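You operate a simulated robot arm through the tools that you are given. There is no shell and no other tool.

The job below is to be done with a simulated two-armed robot. You get a single attempt, and the scene is never put back.

## Task
Draw the red strip end to the line on the tail card, clamp it and dial the pull it names.
Fine: the winder stays locked off; free the yellow lever, move the end on to the line, throw the lever to fast, then turn the blue dial. Where these are worked on the way, their far stop is far enough and under half their travel is too little: yellow lever.

The check looks at the end state, three seconds after you hand in, the way a careful person would. Anything else that was tipped, shoved, dropped, spilled or broken makes it a failure.

## Robot
Two 7-joint arms with two-finger parallel grippers on one trunk that stands fixed in place. Base frame: the origin is at the foot of the trunk, x ahead of it, y to its left, z up. Lengths are in mm, angles in rad, forces in N, time in s.
The left shoulder is at [60, 189, 1141], the right one opposite. With the tool pointing down near the work surface each hand reaches from about 100 to 620 mm from the base axis, measured 20 degrees to its own side. Payload 3.43 kg a hand.
The TCP of each hand is the grasp point between the finger pads, 30 mm short of the fingertips. In the tool frame z runs along the fingers and y along their closing line. The gripper opens to 94 mm. The fingers are 28 mm wide and 10 mm thick; the gripper's body (50 by 96 mm) begins 55 mm behind the TCP.
Orientation is that of the tool frame in the base frame, as a unit quaternion [w, x, y, z]. With the fingers straight down and closing along the base's y, the tool's x points along the base's -x, its y along +y and its z along -z.

## Interface
- The arms move only by the tool servo_tool. It takes "left_increments", "right_increments" or both (then of equal length, played together; a hand with none holds still); each is a list of rows, each a list of 7 numbers: the finger opening in mm, from 0 to 94, then the shift along the base's x, y, z in mm, then the turn, a rotation vector about the base's x, y, z in rad. In form: [[hand, dx, dy, dz, wx, wy, wz], ...]. A call has 1 to 20 rows; each row shifts and turns the commanded pose from where the row before left it. A row lasts 0.2 s, in which the tool goes at most 50 mm and 0.15 rad; a call with a longer step from one row to the next is refused whole, and so is a gripper value outside its range. A pose out of reach is approached as far as the arm can. The call stops where the force on the tool passes 40 N (or 10 N more than at its start, if that is more) or the arm is blocked; 0.2 s more then pass. The fingers move at their own pace (about 153 mm/s each) and stop on an object; they squeeze with about 27 N. The grip force told is the motor's: it shows also when the fingers shut on nothing. Time passes only in rows, and 0.2 s behind the last, so rows that do not move let the fingers close. It gives the time, the measured TCP pose, the force on the tool (base axes), the opening and the grip force at its end, in the units of the frame above (readings bear some noise), with the torque about the TCP (base axes, N m) and any sound that the robot's microphone picked up.
- Cameras (640 x 400 px; columns grow to the right, rows downward): "scene" is now at [17.4, 6.8, 1689.8]; the picture's right is [0.07, -1.00, 0.00], its down [-0.76, -0.06, -0.65] and it looks along [0.65, 0.05, -0.76] (base axes); focal length 359 px, centre (320, 200). "left" rides on the left gripper at [76, -14, -103] in its tool frame; the picture's right is [0.18, 0.98, 0.00], its down [-0.75, 0.14, -0.64] and it looks along [-0.63, 0.12, 0.77] (tool axes); focal length 243 px, centre (320, 200). "right" rides on the right gripper at [76, 14, -103] in its tool frame; the picture's right is [-0.18, 0.98, 0.00], its down [-0.75, -0.14, -0.64] and it looks along [-0.63, -0.12, 0.77] (tool axes); focal length 243 px, centre (320, 200). There is no depth. A picture from a camera that has moved, and an enlarged one, comes with that camera's place and axes in the base frame and with its lens.
- get_image(camera): a new picture of that camera. No time passes.
- raise_lower(by): slides the trunk up (or, below 0, down) by that many mm; the arms and the scene camera ride with it, the base frame stays. It gives what a move gives, with no picture.
- aim_head(pan, tilt): turns the head with the scene camera to pan (to the left, within 1.501 rad either way) and tilt (down, from -0.506 to 1.204), counted from straight ahead of the robot. It gives what a move gives.
- zoom(camera, box): a new picture of the part [left, top, right, bottom] of that camera's present view, enlarged. No time passes.
- hand_in(): hands the job in; it is judged then, once.

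Places have to be worked out from the pictures, the camera data and where the tool is seen. Open the grippers and draw the arms clear of the work before you hand the job in, unless the task says otherwise.

The tools are called by a JSON object that holds its "name" and its "arguments". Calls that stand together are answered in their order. servo_tool: Moves the arms, as the interface text tells. Its arguments: {"type":"object","properties":{"left_increments":{"type":"array","items":{"type":"array","items":{"type":"number"}}},"right_increments":{"type":"array","items":{"type":"array","items":{"type":"number"}}}},"required":[]} The other tools are called the same way: raise_lower (by) moves the trunk up or down; aim_head (pan, tilt) turns the head that bears the scene camera; get_image (camera) takes a picture; zoom (camera, box) takes an enlarged picture of a part of a camera's view; hand_in () hands the job in.

At the start:

```text
time: 0.0
left_ee_pos: [368.2, 188.3, 1213.8]
left_ee_rot: [-0.001, 0.0, 1.0, 0.0]
left_wrist_force: [0.1, 0.5, -0.5]
left_wrist_torque: [0.0, -0.02, 0.01]
left_width: 94.2
left_gripper_force: 0.0
right_ee_pos: [393.0, -122.5, 1193.8]
right_ee_rot: [-0.001, 0.0, 1.0, 0.001]
right_wrist_force: [-0.8, -0.2, -0.1]
right_wrist_torque: [-0.01, -0.02, 0.03]
right_width: 94.0
right_gripper_force: 0.1
trunk travel left (down, up): [-813.0, 177.0]
head pan, tilt (commanded): [0.073, 0.866]
```

scene: 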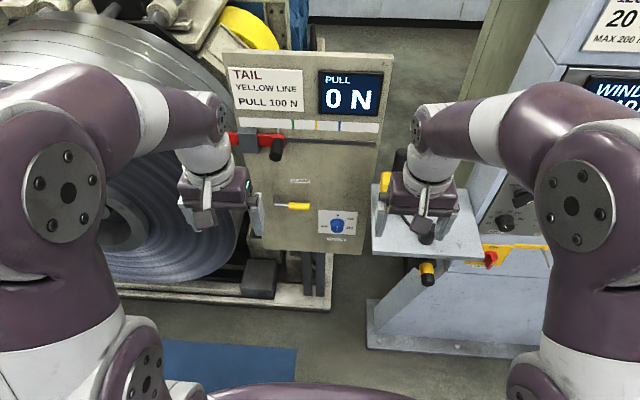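
right: 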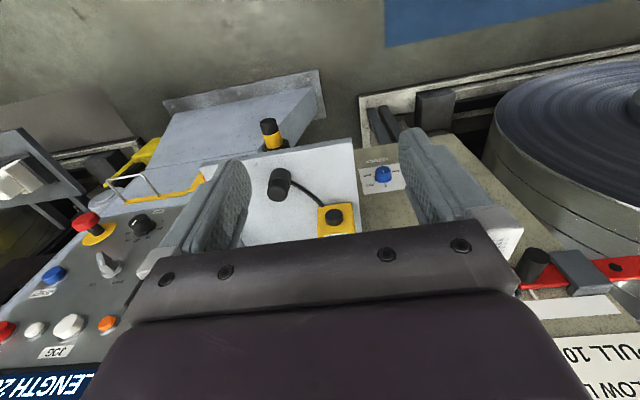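
left: 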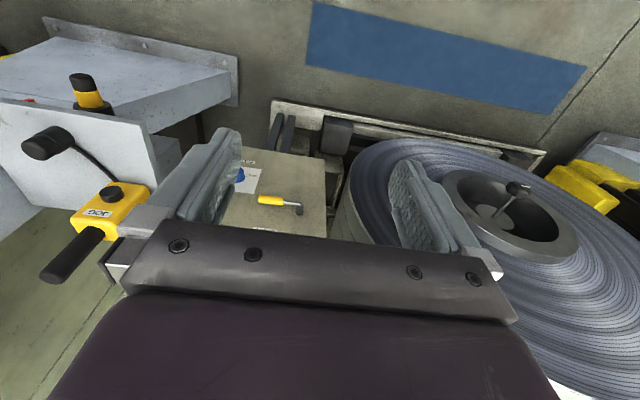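

I see a panel ahead with the tail card, red strip, yellow lever and blue dial. I'll enlarge parts of the scene view to read it closely.

{"name": "zoom", "arguments": {"camera": "scene", "box": [210, 50, 410, 175]}}

{"name": "zoom", "arguments": {"camera": "scene", "box": [230, 150, 390, 250]}}

{"name": "zoom", "arguments": {"camera": "scene", "box": [440, 0, 640, 125]}}

{"name": "zoom", "arguments": {"camera": "left", "box": [200, 120, 360, 220]}}

{"name": "zoom", "arguments": {"camera": "right", "box": [340, 120, 640, 310]}}

```text
3.20 times, centred on (310, 112) of scene
camera zoom: at [17.4, 6.8, 1689.8], right [0.07, -1.0, 0.0], down [-0.76, -0.06, -0.65], along [0.65, 0.05, -0.76], focal length 1148 px, centre (352, 480)
```

zoom: 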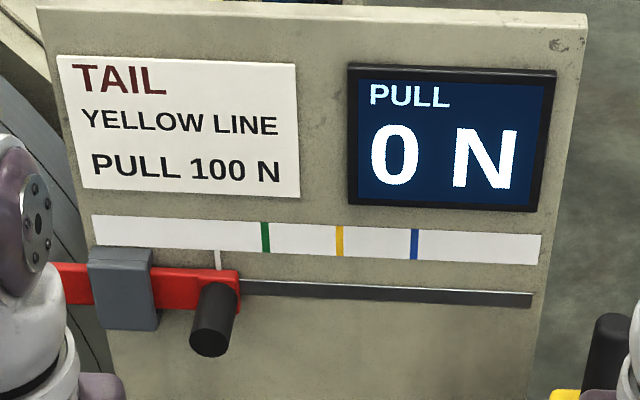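

```text
4.00 times, centred on (310, 200) of scene
camera zoom: at [17.4, 6.8, 1689.8], right [0.07, -1.0, 0.0], down [-0.76, -0.06, -0.65], along [0.65, 0.05, -0.76], focal length 1435 px, centre (360, 200)
```

zoom: 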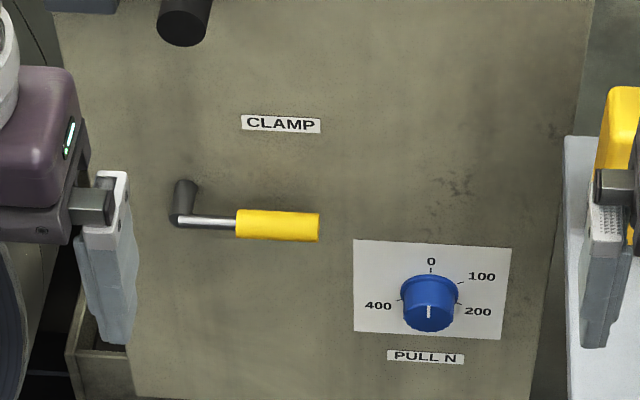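

```text
3.20 times, centred on (540, 62) of scene
camera zoom: at [17.4, 6.8, 1689.8], right [0.07, -1.0, 0.0], down [-0.76, -0.06, -0.65], along [0.65, 0.05, -0.76], focal length 1148 px, centre (-384, 640)
```

zoom: 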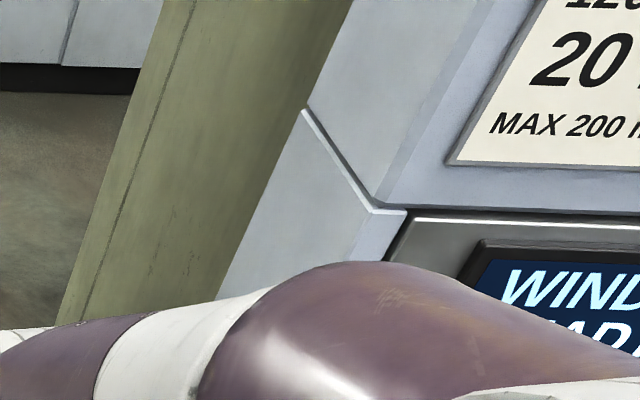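

```text
4.00 times, centred on (280, 170) of left
camera zoom: at [292.3, 173.0, 1316.3], right [-0.18, 0.98, 0.0], down [0.75, 0.14, 0.64], along [0.63, 0.12, -0.77], focal length 970 px, centre (480, 320)
```

zoom: 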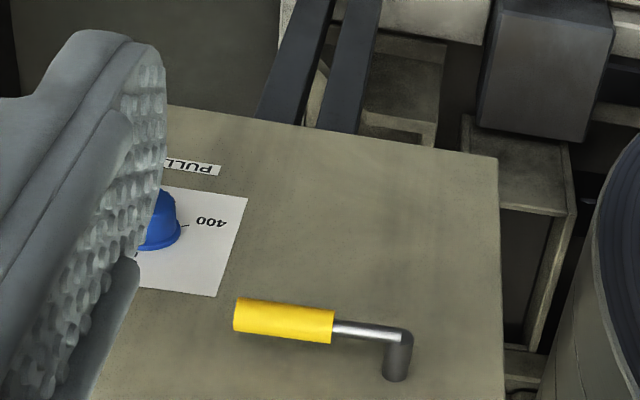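

```text
2.11 times, centred on (490, 215) of right
camera zoom: at [318.2, -108.3, 1296.6], right [0.18, 0.98, 0.0], down [0.75, -0.14, 0.64], along [0.63, -0.12, -0.77], focal length 511 px, centre (-38, 168)
```

zoom: 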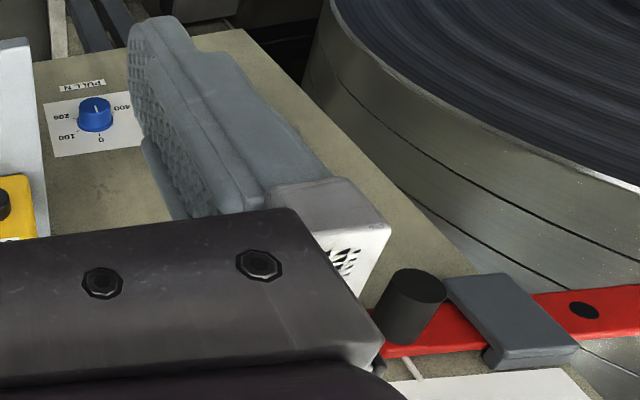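

Panel looks like a vertical face at about x≈745, with the card asking for the yellow line and 100 N. I'll enlarge the lever, dial and pointer to see marks and states before moving.

{"name": "zoom", "arguments": {"camera": "scene", "box": [265, 170, 329, 210]}}

{"name": "zoom", "arguments": {"camera": "scene", "box": [312, 207, 364, 245]}}

{"name": "zoom", "arguments": {"camera": "scene", "box": [225, 110, 305, 160]}}

{"name": "zoom", "arguments": {"camera": "left", "box": [230, 180, 310, 230]}}

{"name": "zoom", "arguments": {"camera": "right", "box": [350, 150, 414, 190]}}

```text
10.00 times, centred on (297, 190) of scene
camera zoom: at [17.4, 6.8, 1689.8], right [0.07, -1.0, 0.0], down [-0.76, -0.06, -0.65], along [0.65, 0.05, -0.76], focal length 3588 px, centre (550, 300)
```

zoom: 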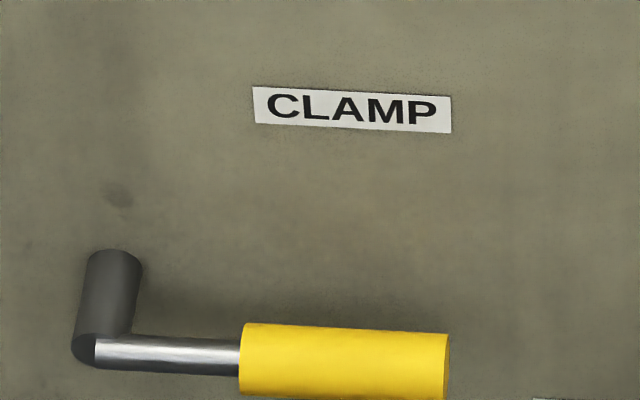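

```text
10.53 times, centred on (338, 226) of scene
camera zoom: at [17.4, 6.8, 1689.8], right [0.07, -1.0, 0.0], down [-0.76, -0.06, -0.65], along [0.65, 0.05, -0.76], focal length 3777 px, centre (130, -74)
```

zoom: 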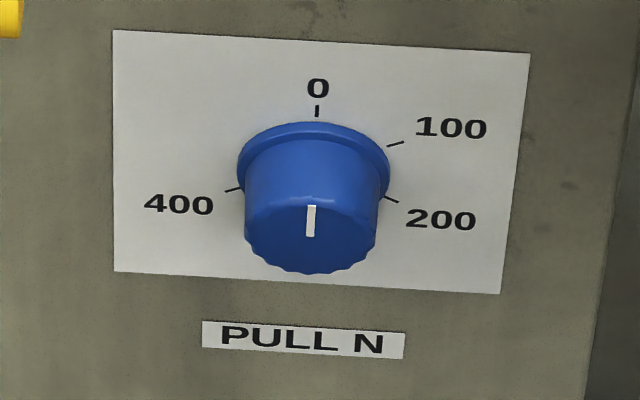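

```text
8.00 times, centred on (265, 135) of scene
camera zoom: at [17.4, 6.8, 1689.8], right [0.07, -1.0, 0.0], down [-0.76, -0.06, -0.65], along [0.65, 0.05, -0.76], focal length 2871 px, centre (760, 720)
```

zoom: 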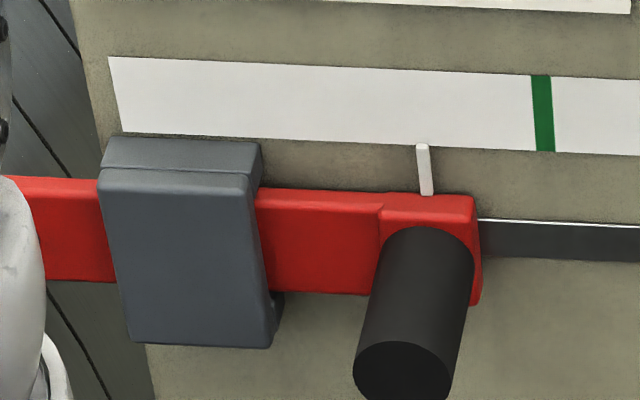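

```text
8.00 times, centred on (270, 205) of left
camera zoom: at [292.3, 173.0, 1316.3], right [-0.18, 0.98, 0.0], down [0.75, 0.14, 0.64], along [0.63, 0.12, -0.77], focal length 1941 px, centre (720, 160)
```

zoom: 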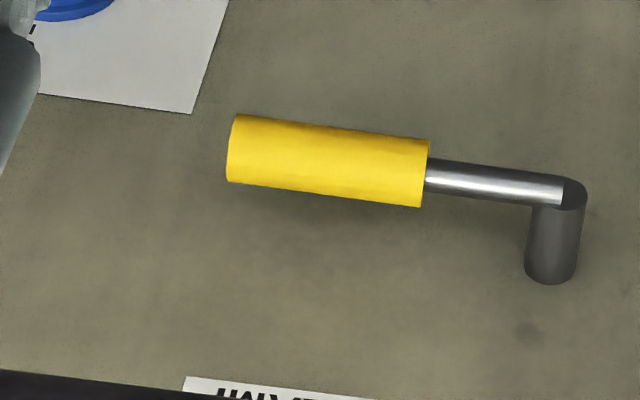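

```text
10.00 times, centred on (382, 170) of right
camera zoom: at [318.2, -108.3, 1296.6], right [0.18, 0.98, 0.0], down [0.75, -0.14, 0.64], along [0.63, -0.12, -0.77], focal length 2426 px, centre (-300, 500)
```

zoom: 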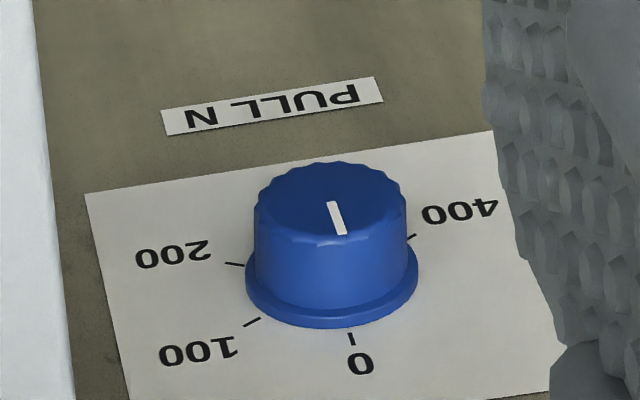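

The dial pointer is at 0 (up) and 100 N lies about 61° clockwise; the lever lies along −y from a pivot stub at y≈200. I'll swing the left hand to point forward at the panel while staying well clear (x<500), so its camera can view the panel closely.

{"name": "servo_tool", "arguments": {"left_increments": [[94, 8, -3, -10, 0, -0.15, 0], [94, 8, -3, -10, 0, -0.15, 0], [94, 8, -3, -10, 0, -0.15, 0], [94, 8, -3, -10, 0, -0.15, 0], [94, 8, -3, -10, 0, -0.15, 0], [94, 8, -3, -10, 0, -0.15, 0], [94, 8, -3, -10, 0, -0.15, 0], [94, 8, -3, -10, 0, -0.15, 0], [94, 8, -3, -10, 0, -0.15, 0], [94, 8, -3, -10, 0, -0.15, 0], [94, 8, -3, -10, 0, -0.0708, 0]]}}

```text
time: 2.4
left_ee_pos: [449.0, 158.0, 1113.2]
left_ee_rot: [0.656, -0.003, 0.755, 0.003]
left_wrist_force: [0.9, -0.5, 1.1]
left_wrist_torque: [-0.03, 0.02, -0.03]
left_width: 93.9
left_gripper_force: 0.0
left hand out of reach, approached as far as the arm can: row 5, 6
right_ee_pos: [394.3, -122.5, 1194.0]
right_ee_rot: [0.001, 0.0, 1.0, 0.0]
right_wrist_force: [0.3, 0.1, -0.7]
right_wrist_torque: [0.0, 0.01, 0.0]
right_width: 93.9
right_gripper_force: 0.1
trunk travel left (down, up): [-813.0, 177.0]
head pan, tilt (commanded): [0.073, 0.866]
```

One row was lost to the reach limit, so the tool is still about 8° short of level. I'll finish the turn and then look from both cameras.

{"name": "servo_tool", "arguments": {"left_increments": [[94, 5, 0, -5, 0, -0.14, 0], [94, 0, 0, 0, 0, 0, 0]]}}

{"name": "get_image", "arguments": {"camera": "left"}}

{"name": "get_image", "arguments": {"camera": "scene"}}

```text
time: 3.0
left_ee_pos: [452.8, 157.8, 1109.0]
left_ee_rot: [0.707, -0.004, 0.707, 0.004]
left_wrist_force: [0.1, 0.6, -0.1]
left_wrist_torque: [-0.03, -0.01, 0.0]
left_width: 94.0
left_gripper_force: 0.1
right_ee_pos: [393.4, -123.0, 1195.0]
right_ee_rot: [0.0, 0.0, 1.0, 0.0]
right_wrist_force: [0.0, -0.1, 0.1]
right_wrist_torque: [-0.02, -0.01, 0.0]
right_width: 94.2
right_gripper_force: 0.1
trunk travel left (down, up): [-813.0, 177.0]
head pan, tilt (commanded): [0.073, 0.866]
```

```text
taken
camera left: at [350.6, 143.4, 1033.1], right [-0.01, 0.98, -0.18], down [-0.64, 0.13, 0.75], along [0.77, 0.13, 0.63], focal length 243 px, centre (320, 200)
```

left: 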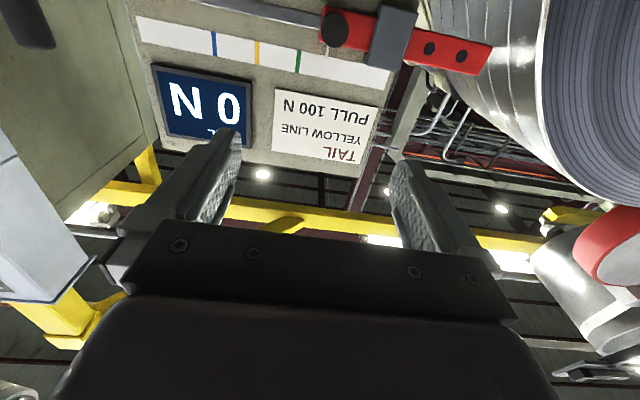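

```text
taken
camera scene: at [17.0, 6.7, 1689.8], right [0.07, -1.0, 0.0], down [-0.76, -0.06, -0.65], along [0.65, 0.05, -0.76], focal length 359 px, centre (320, 200)
```

scene: 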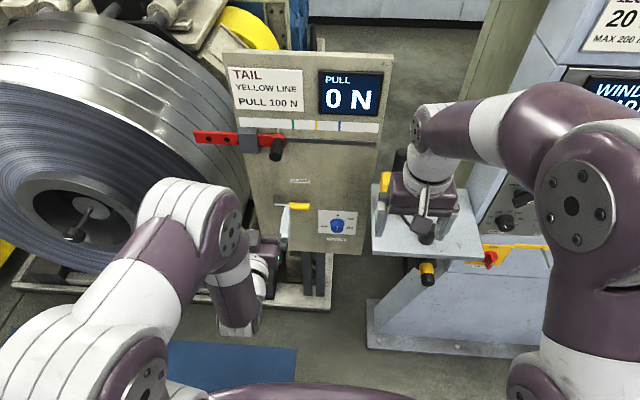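

The left camera now sees the card and strip from below, giving a good baseline. I'll enlarge both views to triangulate the yellow line, pointer and knob.

{"name": "zoom", "arguments": {"camera": "left", "box": [180, 0, 420, 150]}}

{"name": "zoom", "arguments": {"camera": "scene", "box": [180, 90, 400, 240]}}

{"name": "zoom", "arguments": {"camera": "scene", "box": [160, 180, 400, 330]}}

```text
2.67 times, centred on (300, 75) of left
camera zoom: at [350.6, 143.4, 1033.1], right [-0.01, 0.98, -0.18], down [-0.64, 0.13, 0.75], along [0.77, 0.13, 0.63], focal length 647 px, centre (373, 533)
```

zoom: 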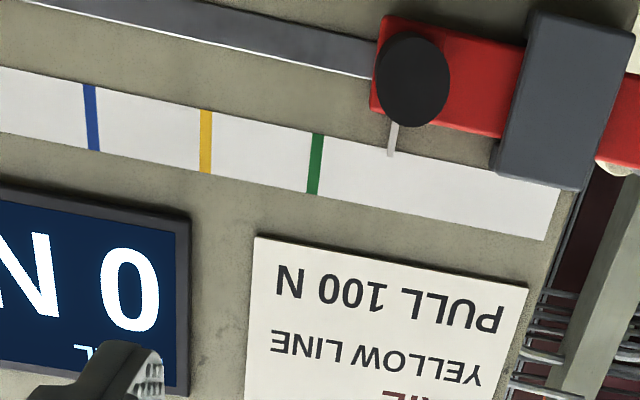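

```text
2.67 times, centred on (290, 165) of scene
camera zoom: at [17.0, 6.7, 1689.8], right [0.07, -1.0, 0.0], down [-0.76, -0.06, -0.65], along [0.65, 0.05, -0.76], focal length 957 px, centre (400, 293)
```

zoom: 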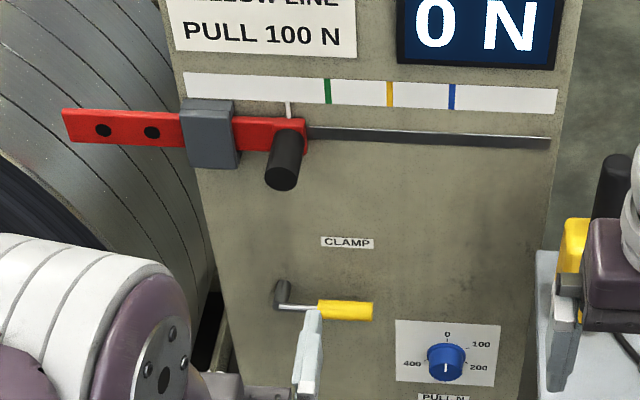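

```text
2.67 times, centred on (280, 255) of scene
camera zoom: at [17.0, 6.7, 1689.8], right [0.07, -1.0, 0.0], down [-0.76, -0.06, -0.65], along [0.65, 0.05, -0.76], focal length 957 px, centre (427, 53)
```

zoom: 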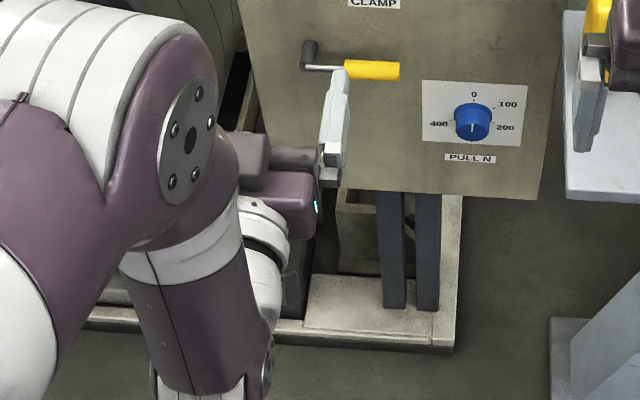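

Triangulation gives: panel face x≈757, yellow line y≈70.4, strip pointer y≈170.4, knob front at (688, 169.6, 1058) about 32 mm in diameter, so the end must go 100 mm to −y. Next I lower the left hand (well short of the panel) to view the lever and dial from another angle.

{"name": "servo_tool", "arguments": {"left_increments": [[94, 8, -2, -35, 0, 0, 0], [94, 8, -2, -35, 0, 0, 0], [94, 8, -2, -35, 0, 0, 0], [94, 8, -2, -35, 0, 0, 0], [94, 8, -2, -35, 0, 0, 0], [94, 8, -2, -35, 0, 0, 0], [94, 8, -2, -35, 0, 0, 0], [94, 8, -2, -35, 0, 0, 0], [94, 0, 0, 0, 0, 0, 0]]}}

{"name": "get_image", "arguments": {"camera": "left"}}

{"name": "get_image", "arguments": {"camera": "scene"}}

```text
time: 5.0
left_ee_pos: [518.0, 141.2, 829.7]
left_ee_rot: [0.707, -0.005, 0.708, 0.004]
left_wrist_force: [0.2, 0.4, 0.1]
left_wrist_torque: [0.01, 0.01, 0.04]
left_width: 93.8
left_gripper_force: 0.1
right_ee_pos: [394.6, -123.6, 1193.8]
right_ee_rot: [0.0, 0.0, 1.0, 0.0]
right_wrist_force: [-0.1, -0.2, 1.3]
right_wrist_torque: [-0.03, 0.0, -0.05]
right_width: 94.2
right_gripper_force: 0.1
trunk travel left (down, up): [-813.0, 177.0]
head pan, tilt (commanded): [0.073, 0.866]
```

```text
taken
camera left: at [416.1, 125.6, 752.7], right [-0.01, 0.98, -0.18], down [-0.64, 0.13, 0.75], along [0.77, 0.13, 0.63], focal length 243 px, centre (320, 200)
```

left: 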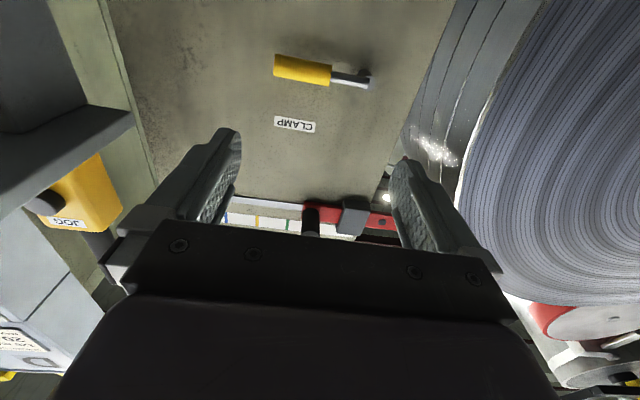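

```text
taken
camera scene: at [17.1, 6.5, 1689.8], right [0.07, -1.0, 0.0], down [-0.76, -0.06, -0.65], along [0.65, 0.05, -0.76], focal length 359 px, centre (320, 200)
```

scene: 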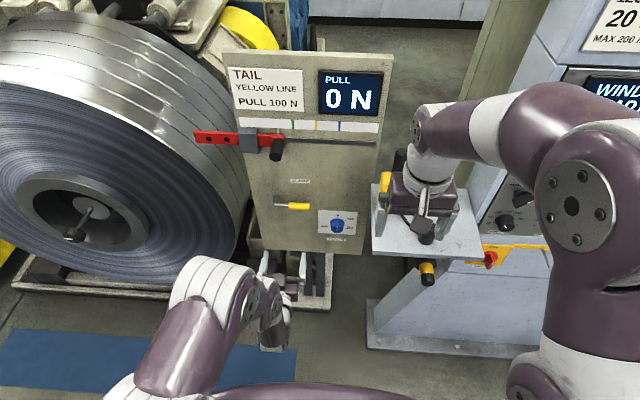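

{"name": "zoom", "arguments": {"camera": "left", "box": [240, 30, 400, 130]}}

{"name": "zoom", "arguments": {"camera": "scene", "box": [260, 180, 360, 242]}}

```text
4.00 times, centred on (320, 80) of left
camera zoom: at [416.1, 125.6, 752.7], right [-0.01, 0.98, -0.18], down [-0.64, 0.13, 0.75], along [0.77, 0.13, 0.63], focal length 970 px, centre (320, 680)
```

zoom: 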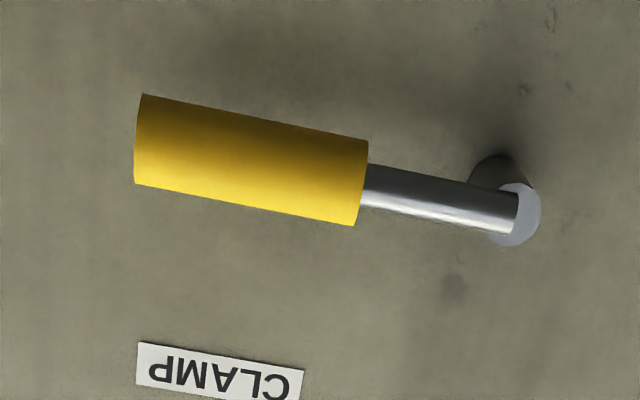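

```text
6.40 times, centred on (310, 211) of scene
camera zoom: at [17.1, 6.5, 1689.8], right [0.07, -1.0, 0.0], down [-0.76, -0.06, -0.65], along [0.65, 0.05, -0.76], focal length 2296 px, centre (384, 130)
```

zoom: 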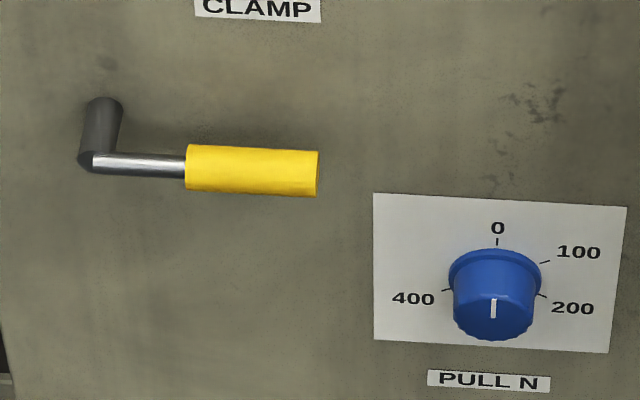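

The lever works out at: pivot (y≈201.5, z≈820.5), axis at x≈725 (32 mm in front of the panel), yellow grip y 90–155, Ø≈22. I'll close the left fingers and bring them just above the grip to test which way it gives.

{"name": "servo_tool", "arguments": {"left_increments": [[0, 0, -4, 10, 0, 0, 0], [0, 20, -4, 10, 0, 0, 0], [0, 30, -4, 10, 0, 0, 0], [0, 30, -4, 5, 0, 0, 0], [0, 30, -4, 0, 0, 0, 0], [0, 30, -3, 0, 0, 0, 0], [0, 30, 0, 0, 0, 0, 0], [0, 27, 0, 0, 0, 0, 0], [0, 0, 0, 0, 0, 0, 0]]}}

{"name": "zoom", "arguments": {"camera": "scene", "box": [220, 150, 380, 250]}}

{"name": "get_image", "arguments": {"camera": "left"}}

```text
time: 7.0
left_ee_pos: [710.4, 117.9, 856.6]
left_ee_rot: [0.696, -0.002, 0.718, 0.005]
left_wrist_force: [0.4, 0.2, 0.1]
left_wrist_torque: [0.03, 0.0, 0.0]
left_width: 0.0
left_gripper_force: 27.3
right_ee_pos: [393.2, -123.2, 1194.6]
right_ee_rot: [0.0, 0.0, 1.0, 0.0]
right_wrist_force: [-1.3, 0.2, -0.2]
right_wrist_torque: [-0.01, -0.01, 0.01]
right_width: 94.1
right_gripper_force: 0.0
trunk travel left (down, up): [-813.0, 177.0]
head pan, tilt (commanded): [0.073, 0.866]
```

```text
4.00 times, centred on (300, 200) of scene
camera zoom: at [17.1, 6.5, 1689.8], right [0.07, -1.0, 0.0], down [-0.76, -0.06, -0.65], along [0.65, 0.05, -0.76], focal length 1435 px, centre (400, 200)
```

zoom: 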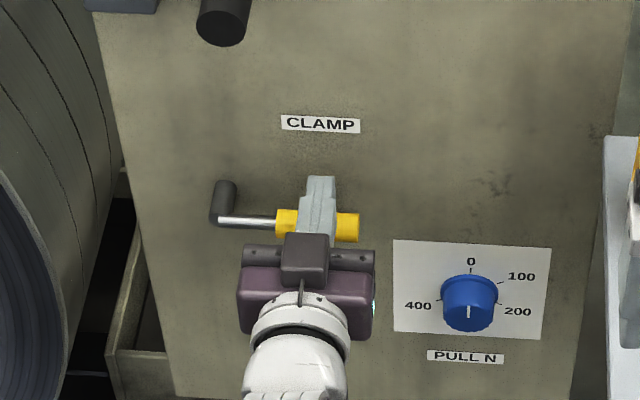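

```text
taken
camera left: at [605.8, 103.4, 783.2], right [-0.02, 0.98, -0.18], down [-0.62, 0.13, 0.77], along [0.78, 0.12, 0.61], focal length 243 px, centre (320, 200)
```

left: 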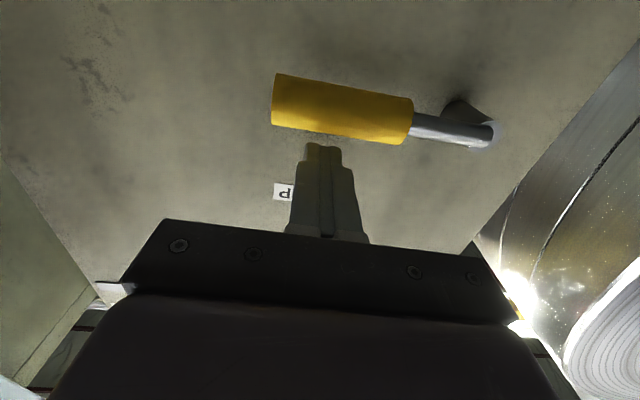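

Fingers are 11 mm above the grip, slightly short in x (710) but well placed over it. I'll press down slowly and watch the force to see whether the lever yields downward.

{"name": "servo_tool", "arguments": {"left_increments": [[0, 0, 0, -4, 0, 0, 0], [0, 0, 0, -4, 0, 0, 0], [0, 0, 0, -3, 0, 0, 0], [0, 0, 0, -3, 0, 0, 0], [0, 0, 0, -3, 0, 0, 0], [0, 0, 0, -3, 0, 0, 0], [0, 0, 0, -3, 0, 0, 0]]}}

{"name": "zoom", "arguments": {"camera": "scene", "box": [220, 150, 380, 250]}}

{"name": "get_image", "arguments": {"camera": "left"}}

```text
time: 7.5
left_ee_pos: [708.3, 118.5, 849.6]
left_ee_rot: [0.685, 0.0, 0.728, 0.007]
left_wrist_force: [-1.3, 0.6, -0.8]
left_wrist_torque: [0.01, -0.09, -0.01]
left_width: 0.0
left_gripper_force: 27.1
left hand out of reach, approached as far as the arm can: row 2
right_ee_pos: [393.0, -123.2, 1195.1]
right_ee_rot: [0.0, 0.001, 1.0, 0.0]
right_wrist_force: [1.1, 0.6, 0.1]
right_wrist_torque: [0.01, -0.04, 0.01]
right_width: 94.2
right_gripper_force: 0.0
trunk travel left (down, up): [-813.0, 177.0]
head pan, tilt (commanded): [0.073, 0.866]
stopped in row 2 (left hand): the arm was blocked; the commanded pose is now the measured one
```

```text
4.00 times, centred on (300, 200) of scene
camera zoom: at [17.4, 6.7, 1689.8], right [0.07, -1.0, 0.0], down [-0.76, -0.06, -0.65], along [0.65, 0.05, -0.76], focal length 1435 px, centre (400, 200)
```

zoom: 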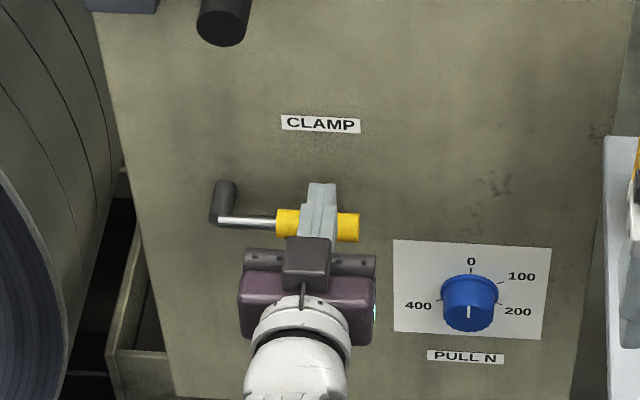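

```text
taken
camera left: at [602.4, 103.3, 779.5], right [-0.02, 0.98, -0.17], down [-0.6, 0.13, 0.79], along [0.8, 0.12, 0.58], focal length 243 px, centre (320, 200)
```

left: 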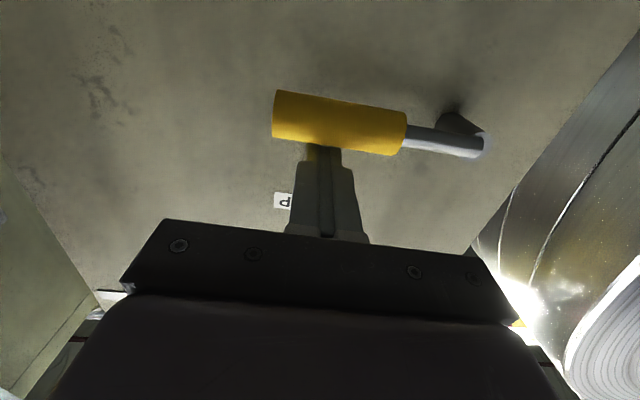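

The arm ran out of reach there (the force was nil, so that wasn't the lever). I'll back the left hand off, tuck the right hand back from the shelf, and then lower the trunk so that all targets are within comfortable reach.

{"name": "servo_tool", "arguments": {"left_increments": [[0, -20, 0, 10, 0, 0, 0], [0, -30, 3, 10, 0, -0.01, 0], [0, -30, 3, 10, 0, -0.01, 0], [0, -30, 3, 10, 0, -0.02, 0], [0, -30, 3, 10, 0, -0.02, 0], [0, -30, 3, 10, 0, 0, 0], [0, -30, 3, 0, 0, 0, 0]], "right_increments": [[94, -10, -15, 0, 0, 0, 0], [94, -10, -15, 0, 0, 0, 0], [94, -10, -15, 0, 0, 0, 0], [94, -10, -15, 0, 0, 0, 0], [94, -10, -15, 0, 0, 0, 0], [94, -10, -10, 0, 0, 0, 0], [94, 0, 0, 0, 0, 0, 0]]}}

{"name": "get_image", "arguments": {"camera": "scene"}}

```text
time: 9.1
left_ee_pos: [508.1, 136.9, 908.6]
left_ee_rot: [0.708, 0.0, 0.707, 0.006]
left_wrist_force: [-0.2, -0.7, -0.2]
left_wrist_torque: [-0.01, -0.02, -0.03]
left_width: 0.0
left_gripper_force: 27.0
right_ee_pos: [334.9, -207.9, 1193.2]
right_ee_rot: [-0.001, 0.0, 1.0, 0.0]
right_wrist_force: [0.4, 0.7, 0.6]
right_wrist_torque: [0.04, -0.01, -0.01]
right_width: 93.8
right_gripper_force: 0.1
trunk travel left (down, up): [-813.0, 177.0]
head pan, tilt (commanded): [0.073, 0.866]
```

```text
taken
camera scene: at [17.0, 6.7, 1689.8], right [0.07, -1.0, 0.0], down [-0.76, -0.06, -0.65], along [0.65, 0.05, -0.76], focal length 359 px, centre (320, 200)
```

scene: 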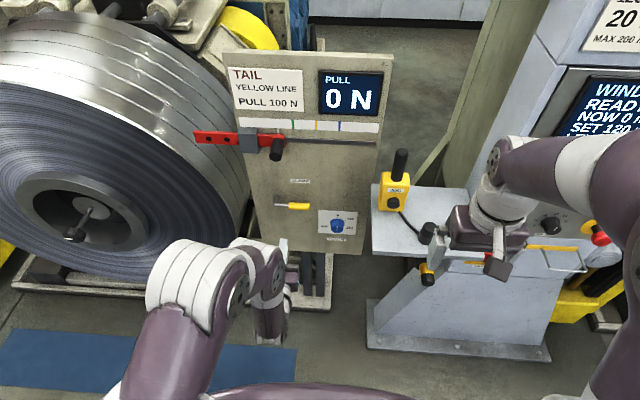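

The right hand is now clear of the shelf (shelf plate ≈ x>520, z≈910). I lower the trunk in a first step and check.

{"name": "raise_lower", "arguments": {"by": -120}}

{"name": "get_image", "arguments": {"camera": "scene"}}

{"name": "get_image", "arguments": {"camera": "right"}}

```text
time: 10.6
left_ee_pos: [508.7, 137.0, 787.3]
left_ee_rot: [0.707, -0.001, 0.707, 0.006]
left_wrist_force: [-0.3, -0.8, -0.5]
left_wrist_torque: [-0.01, 0.02, -0.01]
left_width: 0.0
left_gripper_force: 26.5
right_ee_pos: [334.4, -209.2, 1074.4]
right_ee_rot: [0.0, -0.001, 1.0, 0.0]
right_wrist_force: [-0.3, -0.6, -0.3]
right_wrist_torque: [0.02, -0.03, 0.03]
right_width: 94.0
right_gripper_force: 0.1
trunk travel left (down, up): [-693.0, 297.0]
head pan, tilt (commanded): [0.073, 0.866]
```

```text
taken
camera scene: at [17.2, 6.7, 1569.8], right [0.07, -1.0, 0.0], down [-0.76, -0.06, -0.65], along [0.65, 0.05, -0.76], focal length 359 px, centre (320, 200)
```

scene: 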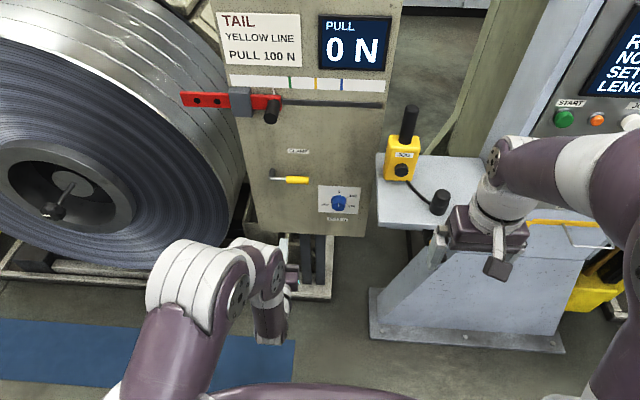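

```text
taken
camera right: at [258.8, -193.3, 1176.2], right [0.18, 0.98, 0.0], down [0.75, -0.14, 0.64], along [0.63, -0.12, -0.77], focal length 243 px, centre (320, 200)
```

right: 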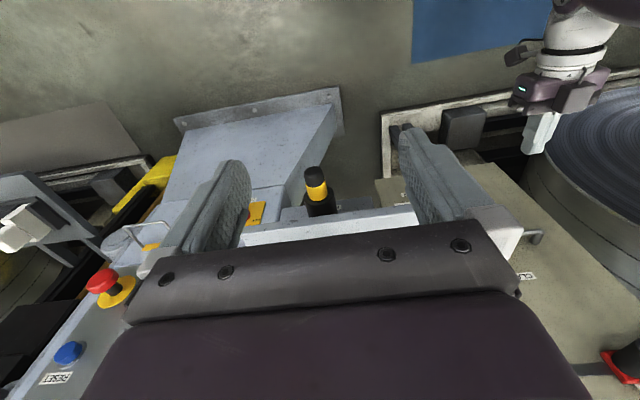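

No contact, and the view is good. I'll pull the right hand a bit further back and up before lowering the rest of the way, and raise the left hand at the same time.

{"name": "servo_tool", "arguments": {"right_increments": [[94, -10, 0, 25, 0, 0, 0], [94, -10, 0, 25, 0, 0, 0], [94, -10, 0, 25, 0, 0, 0], [94, -10, 0, 25, 0, 0, 0]], "left_increments": [[0, 0, 0, 30, 0, 0, 0], [0, 0, 0, 30, 0, 0, 0], [0, 0, 0, 30, 0, 0, 0], [0, 0, 0, 30, 0, 0, 0]]}}

{"name": "raise_lower", "arguments": {"by": -170}}

{"name": "get_image", "arguments": {"camera": "scene"}}

```text
time: 11.6
left_ee_pos: [509.6, 135.4, 909.2]
left_ee_rot: [0.707, -0.001, 0.707, 0.007]
left_wrist_force: [0.0, 0.5, -0.5]
left_wrist_torque: [0.02, -0.01, 0.0]
left_width: 0.0
left_gripper_force: 26.9
right_ee_pos: [295.0, -208.5, 1109.4]
right_ee_rot: [-0.001, -0.001, 1.0, 0.0]
right_wrist_force: [0.4, -0.4, 1.2]
right_wrist_torque: [0.02, -0.03, -0.02]
right_width: 94.3
right_gripper_force: 0.1
right hand out of reach, approached as far as the arm can: row 2, 3, 4
trunk travel left (down, up): [-693.0, 297.0]
head pan, tilt (commanded): [0.073, 0.866]
```

```text
time: 13.5
left_ee_pos: [511.0, 134.9, 738.6]
left_ee_rot: [0.707, 0.0, 0.707, 0.007]
left_wrist_force: [-0.3, 0.5, -0.2]
left_wrist_torque: [0.01, 0.01, 0.0]
left_width: 0.0
left_gripper_force: 27.3
right_ee_pos: [296.3, -207.6, 940.9]
right_ee_rot: [0.0, 0.0, 1.0, 0.0]
right_wrist_force: [0.2, 0.2, 0.3]
right_wrist_torque: [0.0, 0.03, 0.06]
right_width: 93.9
right_gripper_force: 0.1
trunk travel left (down, up): [-523.0, 467.0]
head pan, tilt (commanded): [0.073, 0.866]
```

```text
taken
camera scene: at [17.2, 6.7, 1399.8], right [0.07, -1.0, 0.0], down [-0.76, -0.06, -0.65], along [0.65, 0.05, -0.76], focal length 359 px, centre (320, 200)
```

scene: 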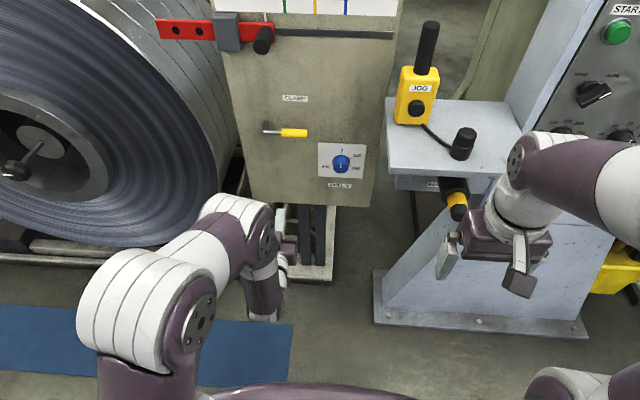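

The trunk is down with nothing touched. I'll tilt the head up so the card, strip, lever and dial are all in view.

{"name": "aim_head", "arguments": {"pan": 0.1, "tilt": 0.58}}

{"name": "get_image", "arguments": {"camera": "scene"}}

{"name": "get_image", "arguments": {"camera": "left"}}

```text
time: 14.3
left_ee_pos: [509.1, 133.8, 739.4]
left_ee_rot: [0.707, -0.001, 0.707, 0.007]
left_wrist_force: [-0.4, -0.4, -0.4]
left_wrist_torque: [-0.01, -0.02, 0.01]
left_width: 0.0
left_gripper_force: 26.7
right_ee_pos: [296.0, -207.9, 939.9]
right_ee_rot: [0.0, 0.0, 1.0, 0.0]
right_wrist_force: [0.6, -0.1, 1.2]
right_wrist_torque: [-0.02, -0.02, 0.04]
right_width: 94.2
right_gripper_force: 0.0
trunk travel left (down, up): [-523.0, 467.0]
head pan, tilt (commanded): [0.099, 0.579]
```

```text
taken
camera scene: at [28.7, 9.9, 1423.7], right [0.1, -1.0, 0.0], down [-0.55, -0.05, -0.84], along [0.83, 0.08, -0.55], focal length 359 px, centre (320, 200)
```

scene: 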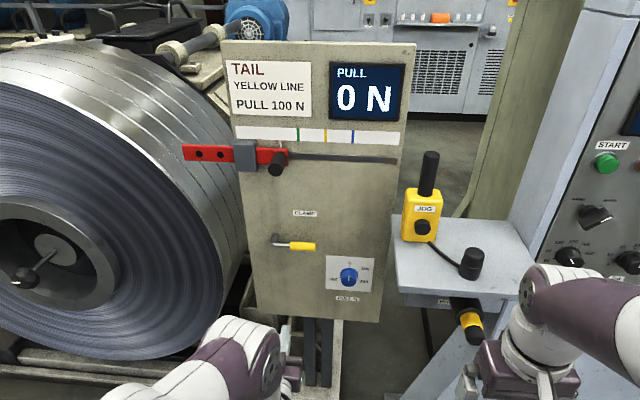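

```text
taken
camera left: at [408.1, 120.1, 662.3], right [-0.01, 0.98, -0.18], down [-0.64, 0.13, 0.75], along [0.77, 0.12, 0.63], focal length 243 px, centre (320, 200)
```

left: 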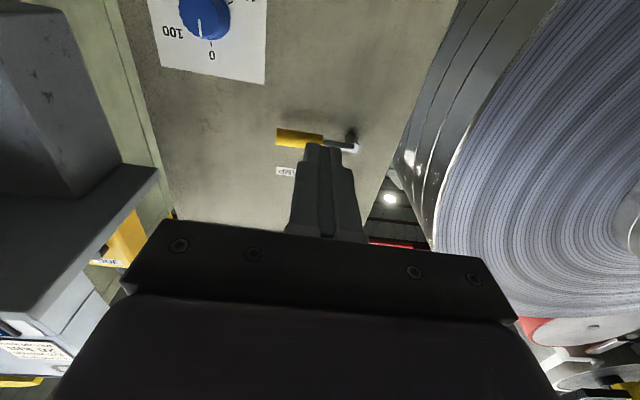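

Good overall view. I'll enlarge the dial in both views for its position, and the lever too.

{"name": "zoom", "arguments": {"camera": "left", "box": [150, 0, 278, 80]}}

{"name": "zoom", "arguments": {"camera": "scene", "box": [260, 225, 388, 305]}}

{"name": "zoom", "arguments": {"camera": "scene", "box": [220, 110, 412, 230]}}

```text
5.00 times, centred on (214, 40) of left
camera zoom: at [408.1, 120.1, 662.3], right [-0.01, 0.98, -0.18], down [-0.64, 0.13, 0.75], along [0.77, 0.12, 0.63], focal length 1213 px, centre (850, 1000)
```

zoom: 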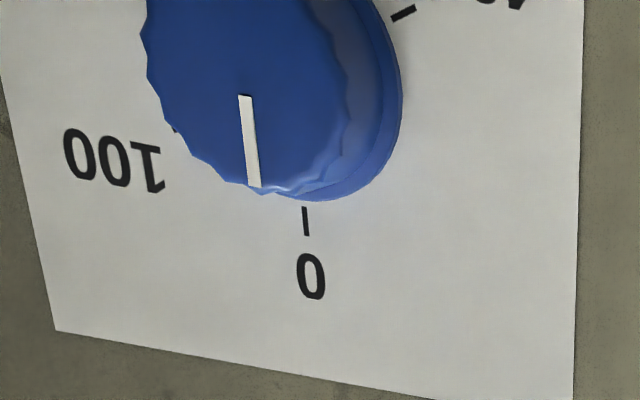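

```text
5.00 times, centred on (324, 265) of scene
camera zoom: at [28.7, 9.9, 1423.7], right [0.1, -1.0, 0.0], down [-0.55, -0.05, -0.84], along [0.83, 0.08, -0.55], focal length 1794 px, centre (300, -125)
```

zoom: 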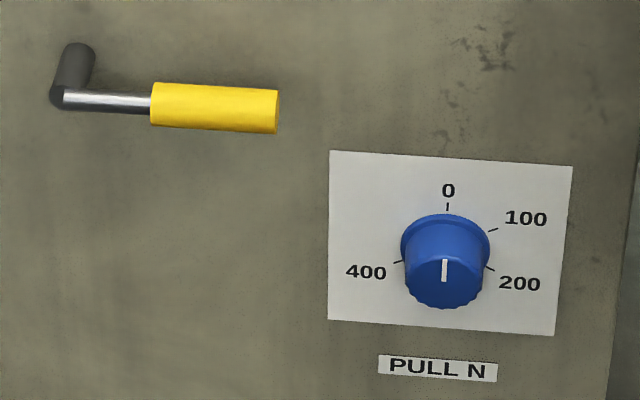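

```text
3.33 times, centred on (316, 170) of scene
camera zoom: at [28.7, 9.9, 1423.7], right [0.1, -1.0, 0.0], down [-0.55, -0.05, -0.84], along [0.83, 0.08, -0.55], focal length 1196 px, centre (333, 300)
```

zoom: 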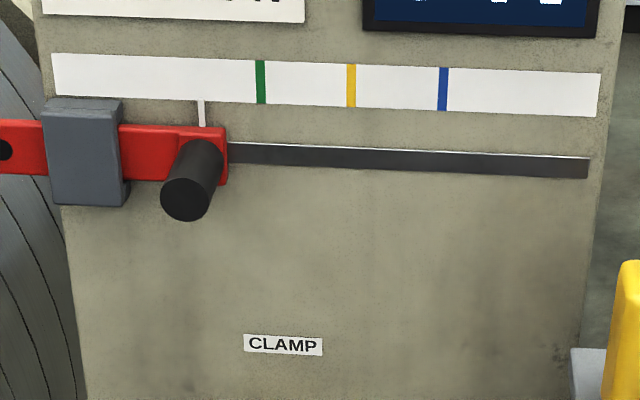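

Dial centre works out at about (731, 1, 700.5), face radius ≈21; lever position is confirmed. Now I bring the closed left fingers above the yellow grip again from the better trunk height.

{"name": "servo_tool", "arguments": {"left_increments": [[0, 0, -3, 30, 0, 0, 0], [0, 0, -3, 30, 0, 0, 0], [0, 10, -3, 30, 0, 0, 0], [0, 30, -3, 28, 0, 0, 0], [0, 35, -3, 0, 0, 0, 0], [0, 35, -1, 0, 0, 0, 0], [0, 35, 0, 0, 0, 0, 0], [0, 30, 0, 0, 0, 0, 0], [0, 30, 0, 0, 0, 0, 0], [0, 0, 0, 0, 0, 0, 0]]}}

{"name": "zoom", "arguments": {"camera": "scene", "box": [230, 190, 390, 290]}}

{"name": "get_image", "arguments": {"camera": "left"}}

```text
time: 16.5
left_ee_pos: [715.4, 120.9, 857.8]
left_ee_rot: [0.708, -0.001, 0.707, 0.007]
left_wrist_force: [-0.3, -0.1, 0.0]
left_wrist_torque: [0.0, 0.01, 0.01]
left_width: 0.0
left_gripper_force: 26.9
right_ee_pos: [296.0, -208.2, 939.7]
right_ee_rot: [0.0, 0.0, 1.0, 0.0]
right_wrist_force: [0.5, 0.2, -0.6]
right_wrist_torque: [0.03, -0.02, -0.01]
right_width: 94.0
right_gripper_force: 0.1
trunk travel left (down, up): [-523.0, 467.0]
head pan, tilt (commanded): [0.099, 0.579]
```

```text
4.00 times, centred on (310, 240) of scene
camera zoom: at [28.2, 9.8, 1423.8], right [0.1, -1.0, 0.0], down [-0.54, -0.05, -0.84], along [0.83, 0.08, -0.55], focal length 1435 px, centre (360, 40)
```

zoom: 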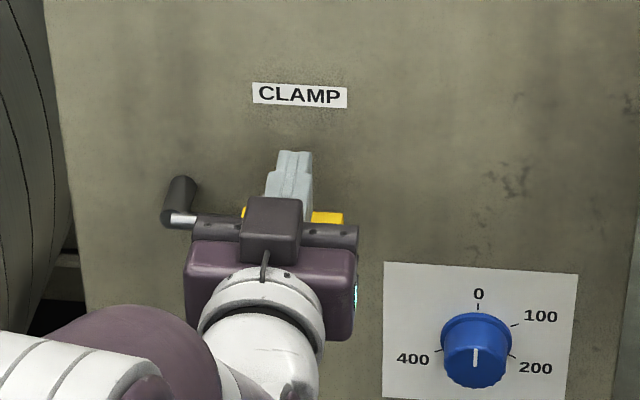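

```text
taken
camera left: at [613.6, 106.2, 781.4], right [-0.01, 0.98, -0.17], down [-0.64, 0.13, 0.75], along [0.76, 0.12, 0.63], focal length 243 px, centre (320, 200)
```

left: 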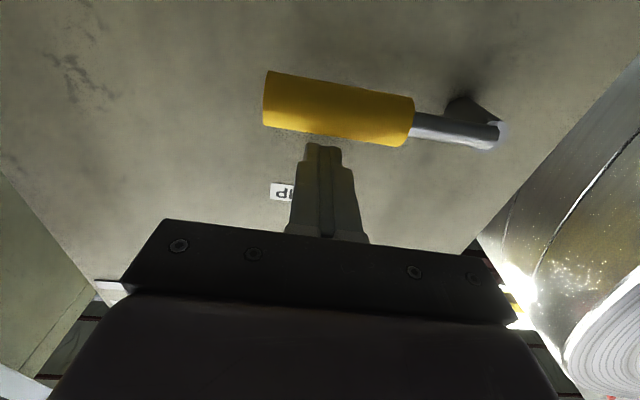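

Now the arm reaches properly with the tool level. I press down slowly: contact expected after ~12 mm.

{"name": "servo_tool", "arguments": {"left_increments": [[0, 0, 0, -4, 0, 0, 0], [0, 0, 0, -4, 0, 0, 0], [0, 0, 0, -3, 0, 0, 0], [0, 0, 0, -3, 0, 0, 0], [0, 0, 0, -3, 0, 0, 0], [0, 0, 0, -3, 0, 0, 0]]}}

{"name": "get_image", "arguments": {"camera": "left"}}

```text
time: 17.9
left_ee_pos: [716.1, 118.5, 845.7]
left_ee_rot: [0.713, -0.001, 0.702, 0.007]
left_wrist_force: [4.5, 0.8, 25.1]
left_wrist_torque: [0.03, -0.28, -0.02]
left_width: 0.0
left_gripper_force: 26.9
right_ee_pos: [294.7, -208.3, 941.6]
right_ee_rot: [0.0, 0.0, 1.0, 0.0]
right_wrist_force: [-0.1, 0.5, -0.3]
right_wrist_torque: [-0.01, -0.01, 0.0]
right_width: 93.7
right_gripper_force: 0.0
trunk travel left (down, up): [-523.0, 467.0]
head pan, tilt (commanded): [0.099, 0.579]
```

```text
taken
camera left: at [614.4, 103.9, 766.2], right [-0.01, 0.98, -0.18], down [-0.66, 0.13, 0.74], along [0.76, 0.12, 0.64], focal length 243 px, centre (320, 200)
```

left: 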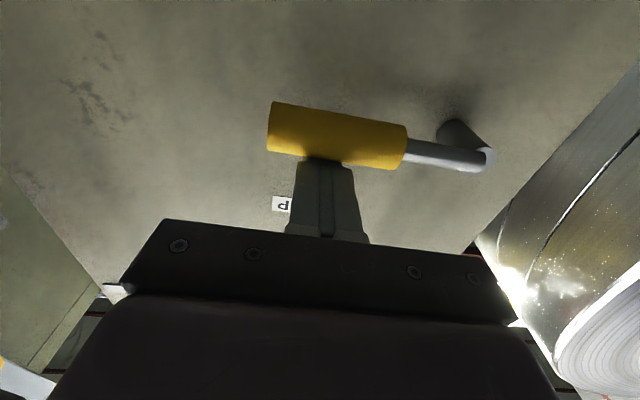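

The lever resisted 25 N downward with no movement, so that looks like its stop side. I'll back out, go under the grip and try upward.

{"name": "servo_tool", "arguments": {"left_increments": [[0, 0, 0, 10, 0, 0, 0], [0, 0, 0, 8, 0, 0, 0], [0, -35, 0, 0, 0, 0, 0], [0, -35, 0, 0, 0, 0, 0], [0, 0, 0, -35, 0, 0, 0], [0, 0, 0, -35, 0, 0, 0], [0, 35, 0, 0, 0, 0, 0], [0, 35, 0, 0, 0, 0, 0], [0, 0, 0, 0, 0, 0, 0]]}}

{"name": "get_image", "arguments": {"camera": "left"}}

{"name": "zoom", "arguments": {"camera": "scene", "box": [230, 190, 390, 290]}}

```text
time: 19.9
left_ee_pos: [715.3, 117.8, 783.3]
left_ee_rot: [0.707, -0.001, 0.707, 0.006]
left_wrist_force: [-0.1, -1.2, -0.8]
left_wrist_torque: [-0.01, -0.01, 0.03]
left_width: 0.2
left_gripper_force: 27.2
right_ee_pos: [297.1, -208.0, 939.5]
right_ee_rot: [0.001, 0.0, 1.0, 0.0]
right_wrist_force: [0.4, 0.6, 0.2]
right_wrist_torque: [0.0, -0.01, 0.02]
right_width: 94.0
right_gripper_force: 0.0
trunk travel left (down, up): [-523.0, 467.0]
head pan, tilt (commanded): [0.099, 0.579]
```

```text
taken
camera left: at [613.2, 103.4, 707.3], right [-0.01, 0.98, -0.18], down [-0.64, 0.13, 0.75], along [0.77, 0.12, 0.63], focal length 243 px, centre (320, 200)
```

left: 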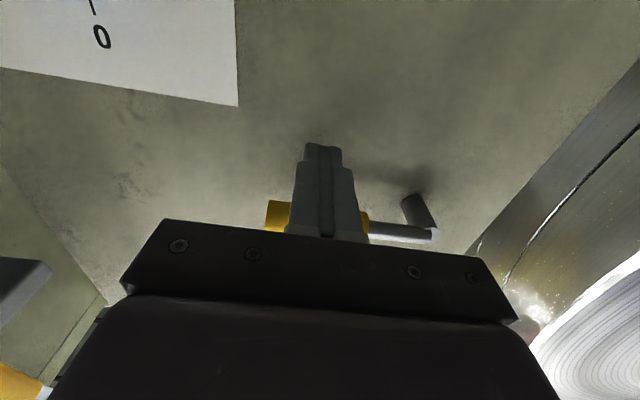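

```text
4.00 times, centred on (310, 240) of scene
camera zoom: at [28.4, 9.9, 1423.8], right [0.1, -1.0, 0.0], down [-0.54, -0.05, -0.84], along [0.83, 0.08, -0.55], focal length 1435 px, centre (360, 40)
```

zoom: 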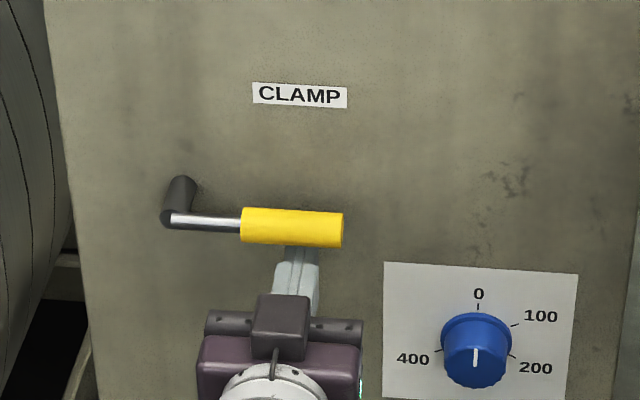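

Fingers are under the grip with ~12 mm gap. I push up slowly.

{"name": "servo_tool", "arguments": {"left_increments": [[0, 0, 0, 4, 0, 0, 0], [0, 0, 0, 4, 0, 0, 0], [0, 0, 0, 4, 0, 0, 0], [0, 0, 0, 3, 0, 0, 0], [0, 0, 0, 3, 0, 0, 0], [0, 0, 0, 3, 0, 0, 0], [0, 0, 0, 3, 0, 0, 0]]}}

{"name": "zoom", "arguments": {"camera": "scene", "box": [230, 190, 390, 290]}}

```text
time: 21.5
left_ee_pos: [716.0, 117.9, 807.5]
left_ee_rot: [0.707, -0.002, 0.707, 0.008]
left_wrist_force: [0.1, -2.0, -1.0]
left_wrist_torque: [-0.02, 0.02, -0.05]
left_width: 0.2
left_gripper_force: 26.7
right_ee_pos: [296.4, -210.3, 940.0]
right_ee_rot: [0.0, 0.0, 1.0, 0.0]
right_wrist_force: [-0.6, -1.0, 0.6]
right_wrist_torque: [-0.03, 0.01, -0.04]
right_width: 93.9
right_gripper_force: 0.0
trunk travel left (down, up): [-523.0, 467.0]
head pan, tilt (commanded): [0.099, 0.579]
```

```text
4.00 times, centred on (310, 240) of scene
camera zoom: at [29.1, 9.7, 1423.8], right [0.1, -1.0, 0.0], down [-0.55, -0.05, -0.84], along [0.83, 0.08, -0.55], focal length 1435 px, centre (360, 40)
```

zoom: 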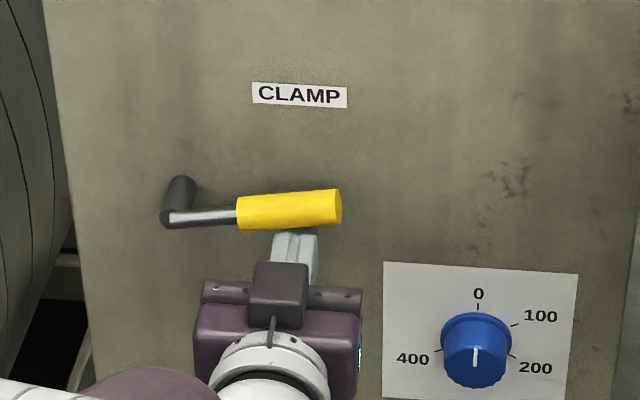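

The lever yields upward easily, so up is "free". I continue pushing along the arc about the pivot up to about 60°.

{"name": "servo_tool", "arguments": {"left_increments": [[0, 0, -0.7, 7.5, 0, 0, 0], [0, 0, 0.4, 10.5, 0, 0, 0], [0, 0, 0.5, 10.6, 0, 0, 0], [0, 0, 3, 10.7, 0, 0, 0], [0, 0, 4, 10.5, 0, 0, 0], [0, 0, 6, 10, 0, 0, 0], [0, 0, 7.3, 9.2, 0, 0, 0]]}}

{"name": "zoom", "arguments": {"camera": "scene", "box": [230, 190, 390, 290]}}

{"name": "get_image", "arguments": {"camera": "left"}}

```text
time: 23.1
left_ee_pos: [714.8, 139.8, 877.4]
left_ee_rot: [0.708, 0.0, 0.706, 0.008]
left_wrist_force: [-1.6, 0.3, 0.8]
left_wrist_torque: [0.03, -0.01, 0.04]
left_width: 0.0
left_gripper_force: 26.6
right_ee_pos: [296.6, -207.9, 940.7]
right_ee_rot: [0.0, 0.0, 1.0, 0.0]
right_wrist_force: [0.1, -1.3, 0.0]
right_wrist_torque: [0.02, -0.03, 0.03]
right_width: 93.7
right_gripper_force: 0.1
trunk travel left (down, up): [-523.0, 467.0]
head pan, tilt (commanded): [0.099, 0.579]
```

```text
4.00 times, centred on (310, 240) of scene
camera zoom: at [28.6, 10.0, 1423.8], right [0.1, -1.0, 0.0], down [-0.54, -0.05, -0.84], along [0.83, 0.08, -0.55], focal length 1435 px, centre (360, 40)
```

zoom: 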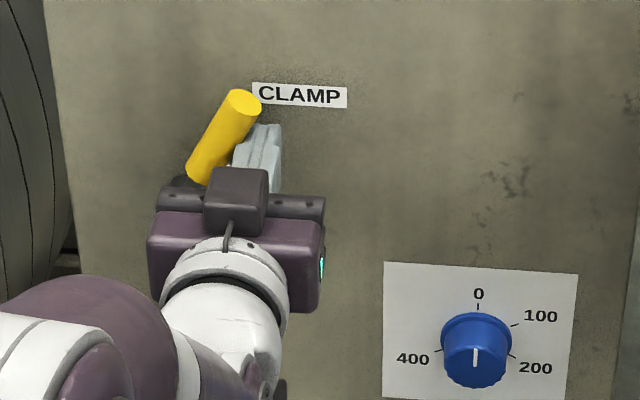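

```text
taken
camera left: at [613.3, 125.4, 801.6], right [-0.01, 0.98, -0.17], down [-0.64, 0.13, 0.75], along [0.76, 0.12, 0.63], focal length 243 px, centre (320, 200)
```

left: 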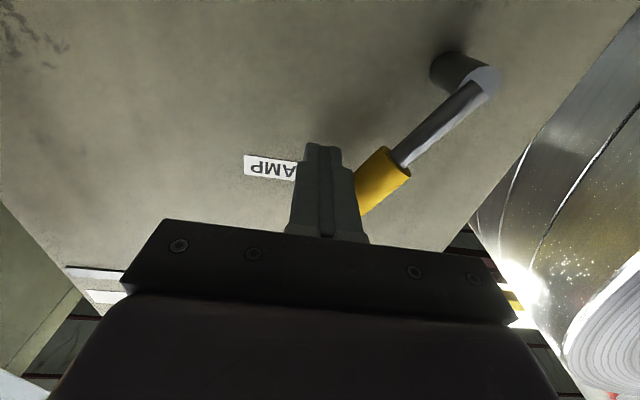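

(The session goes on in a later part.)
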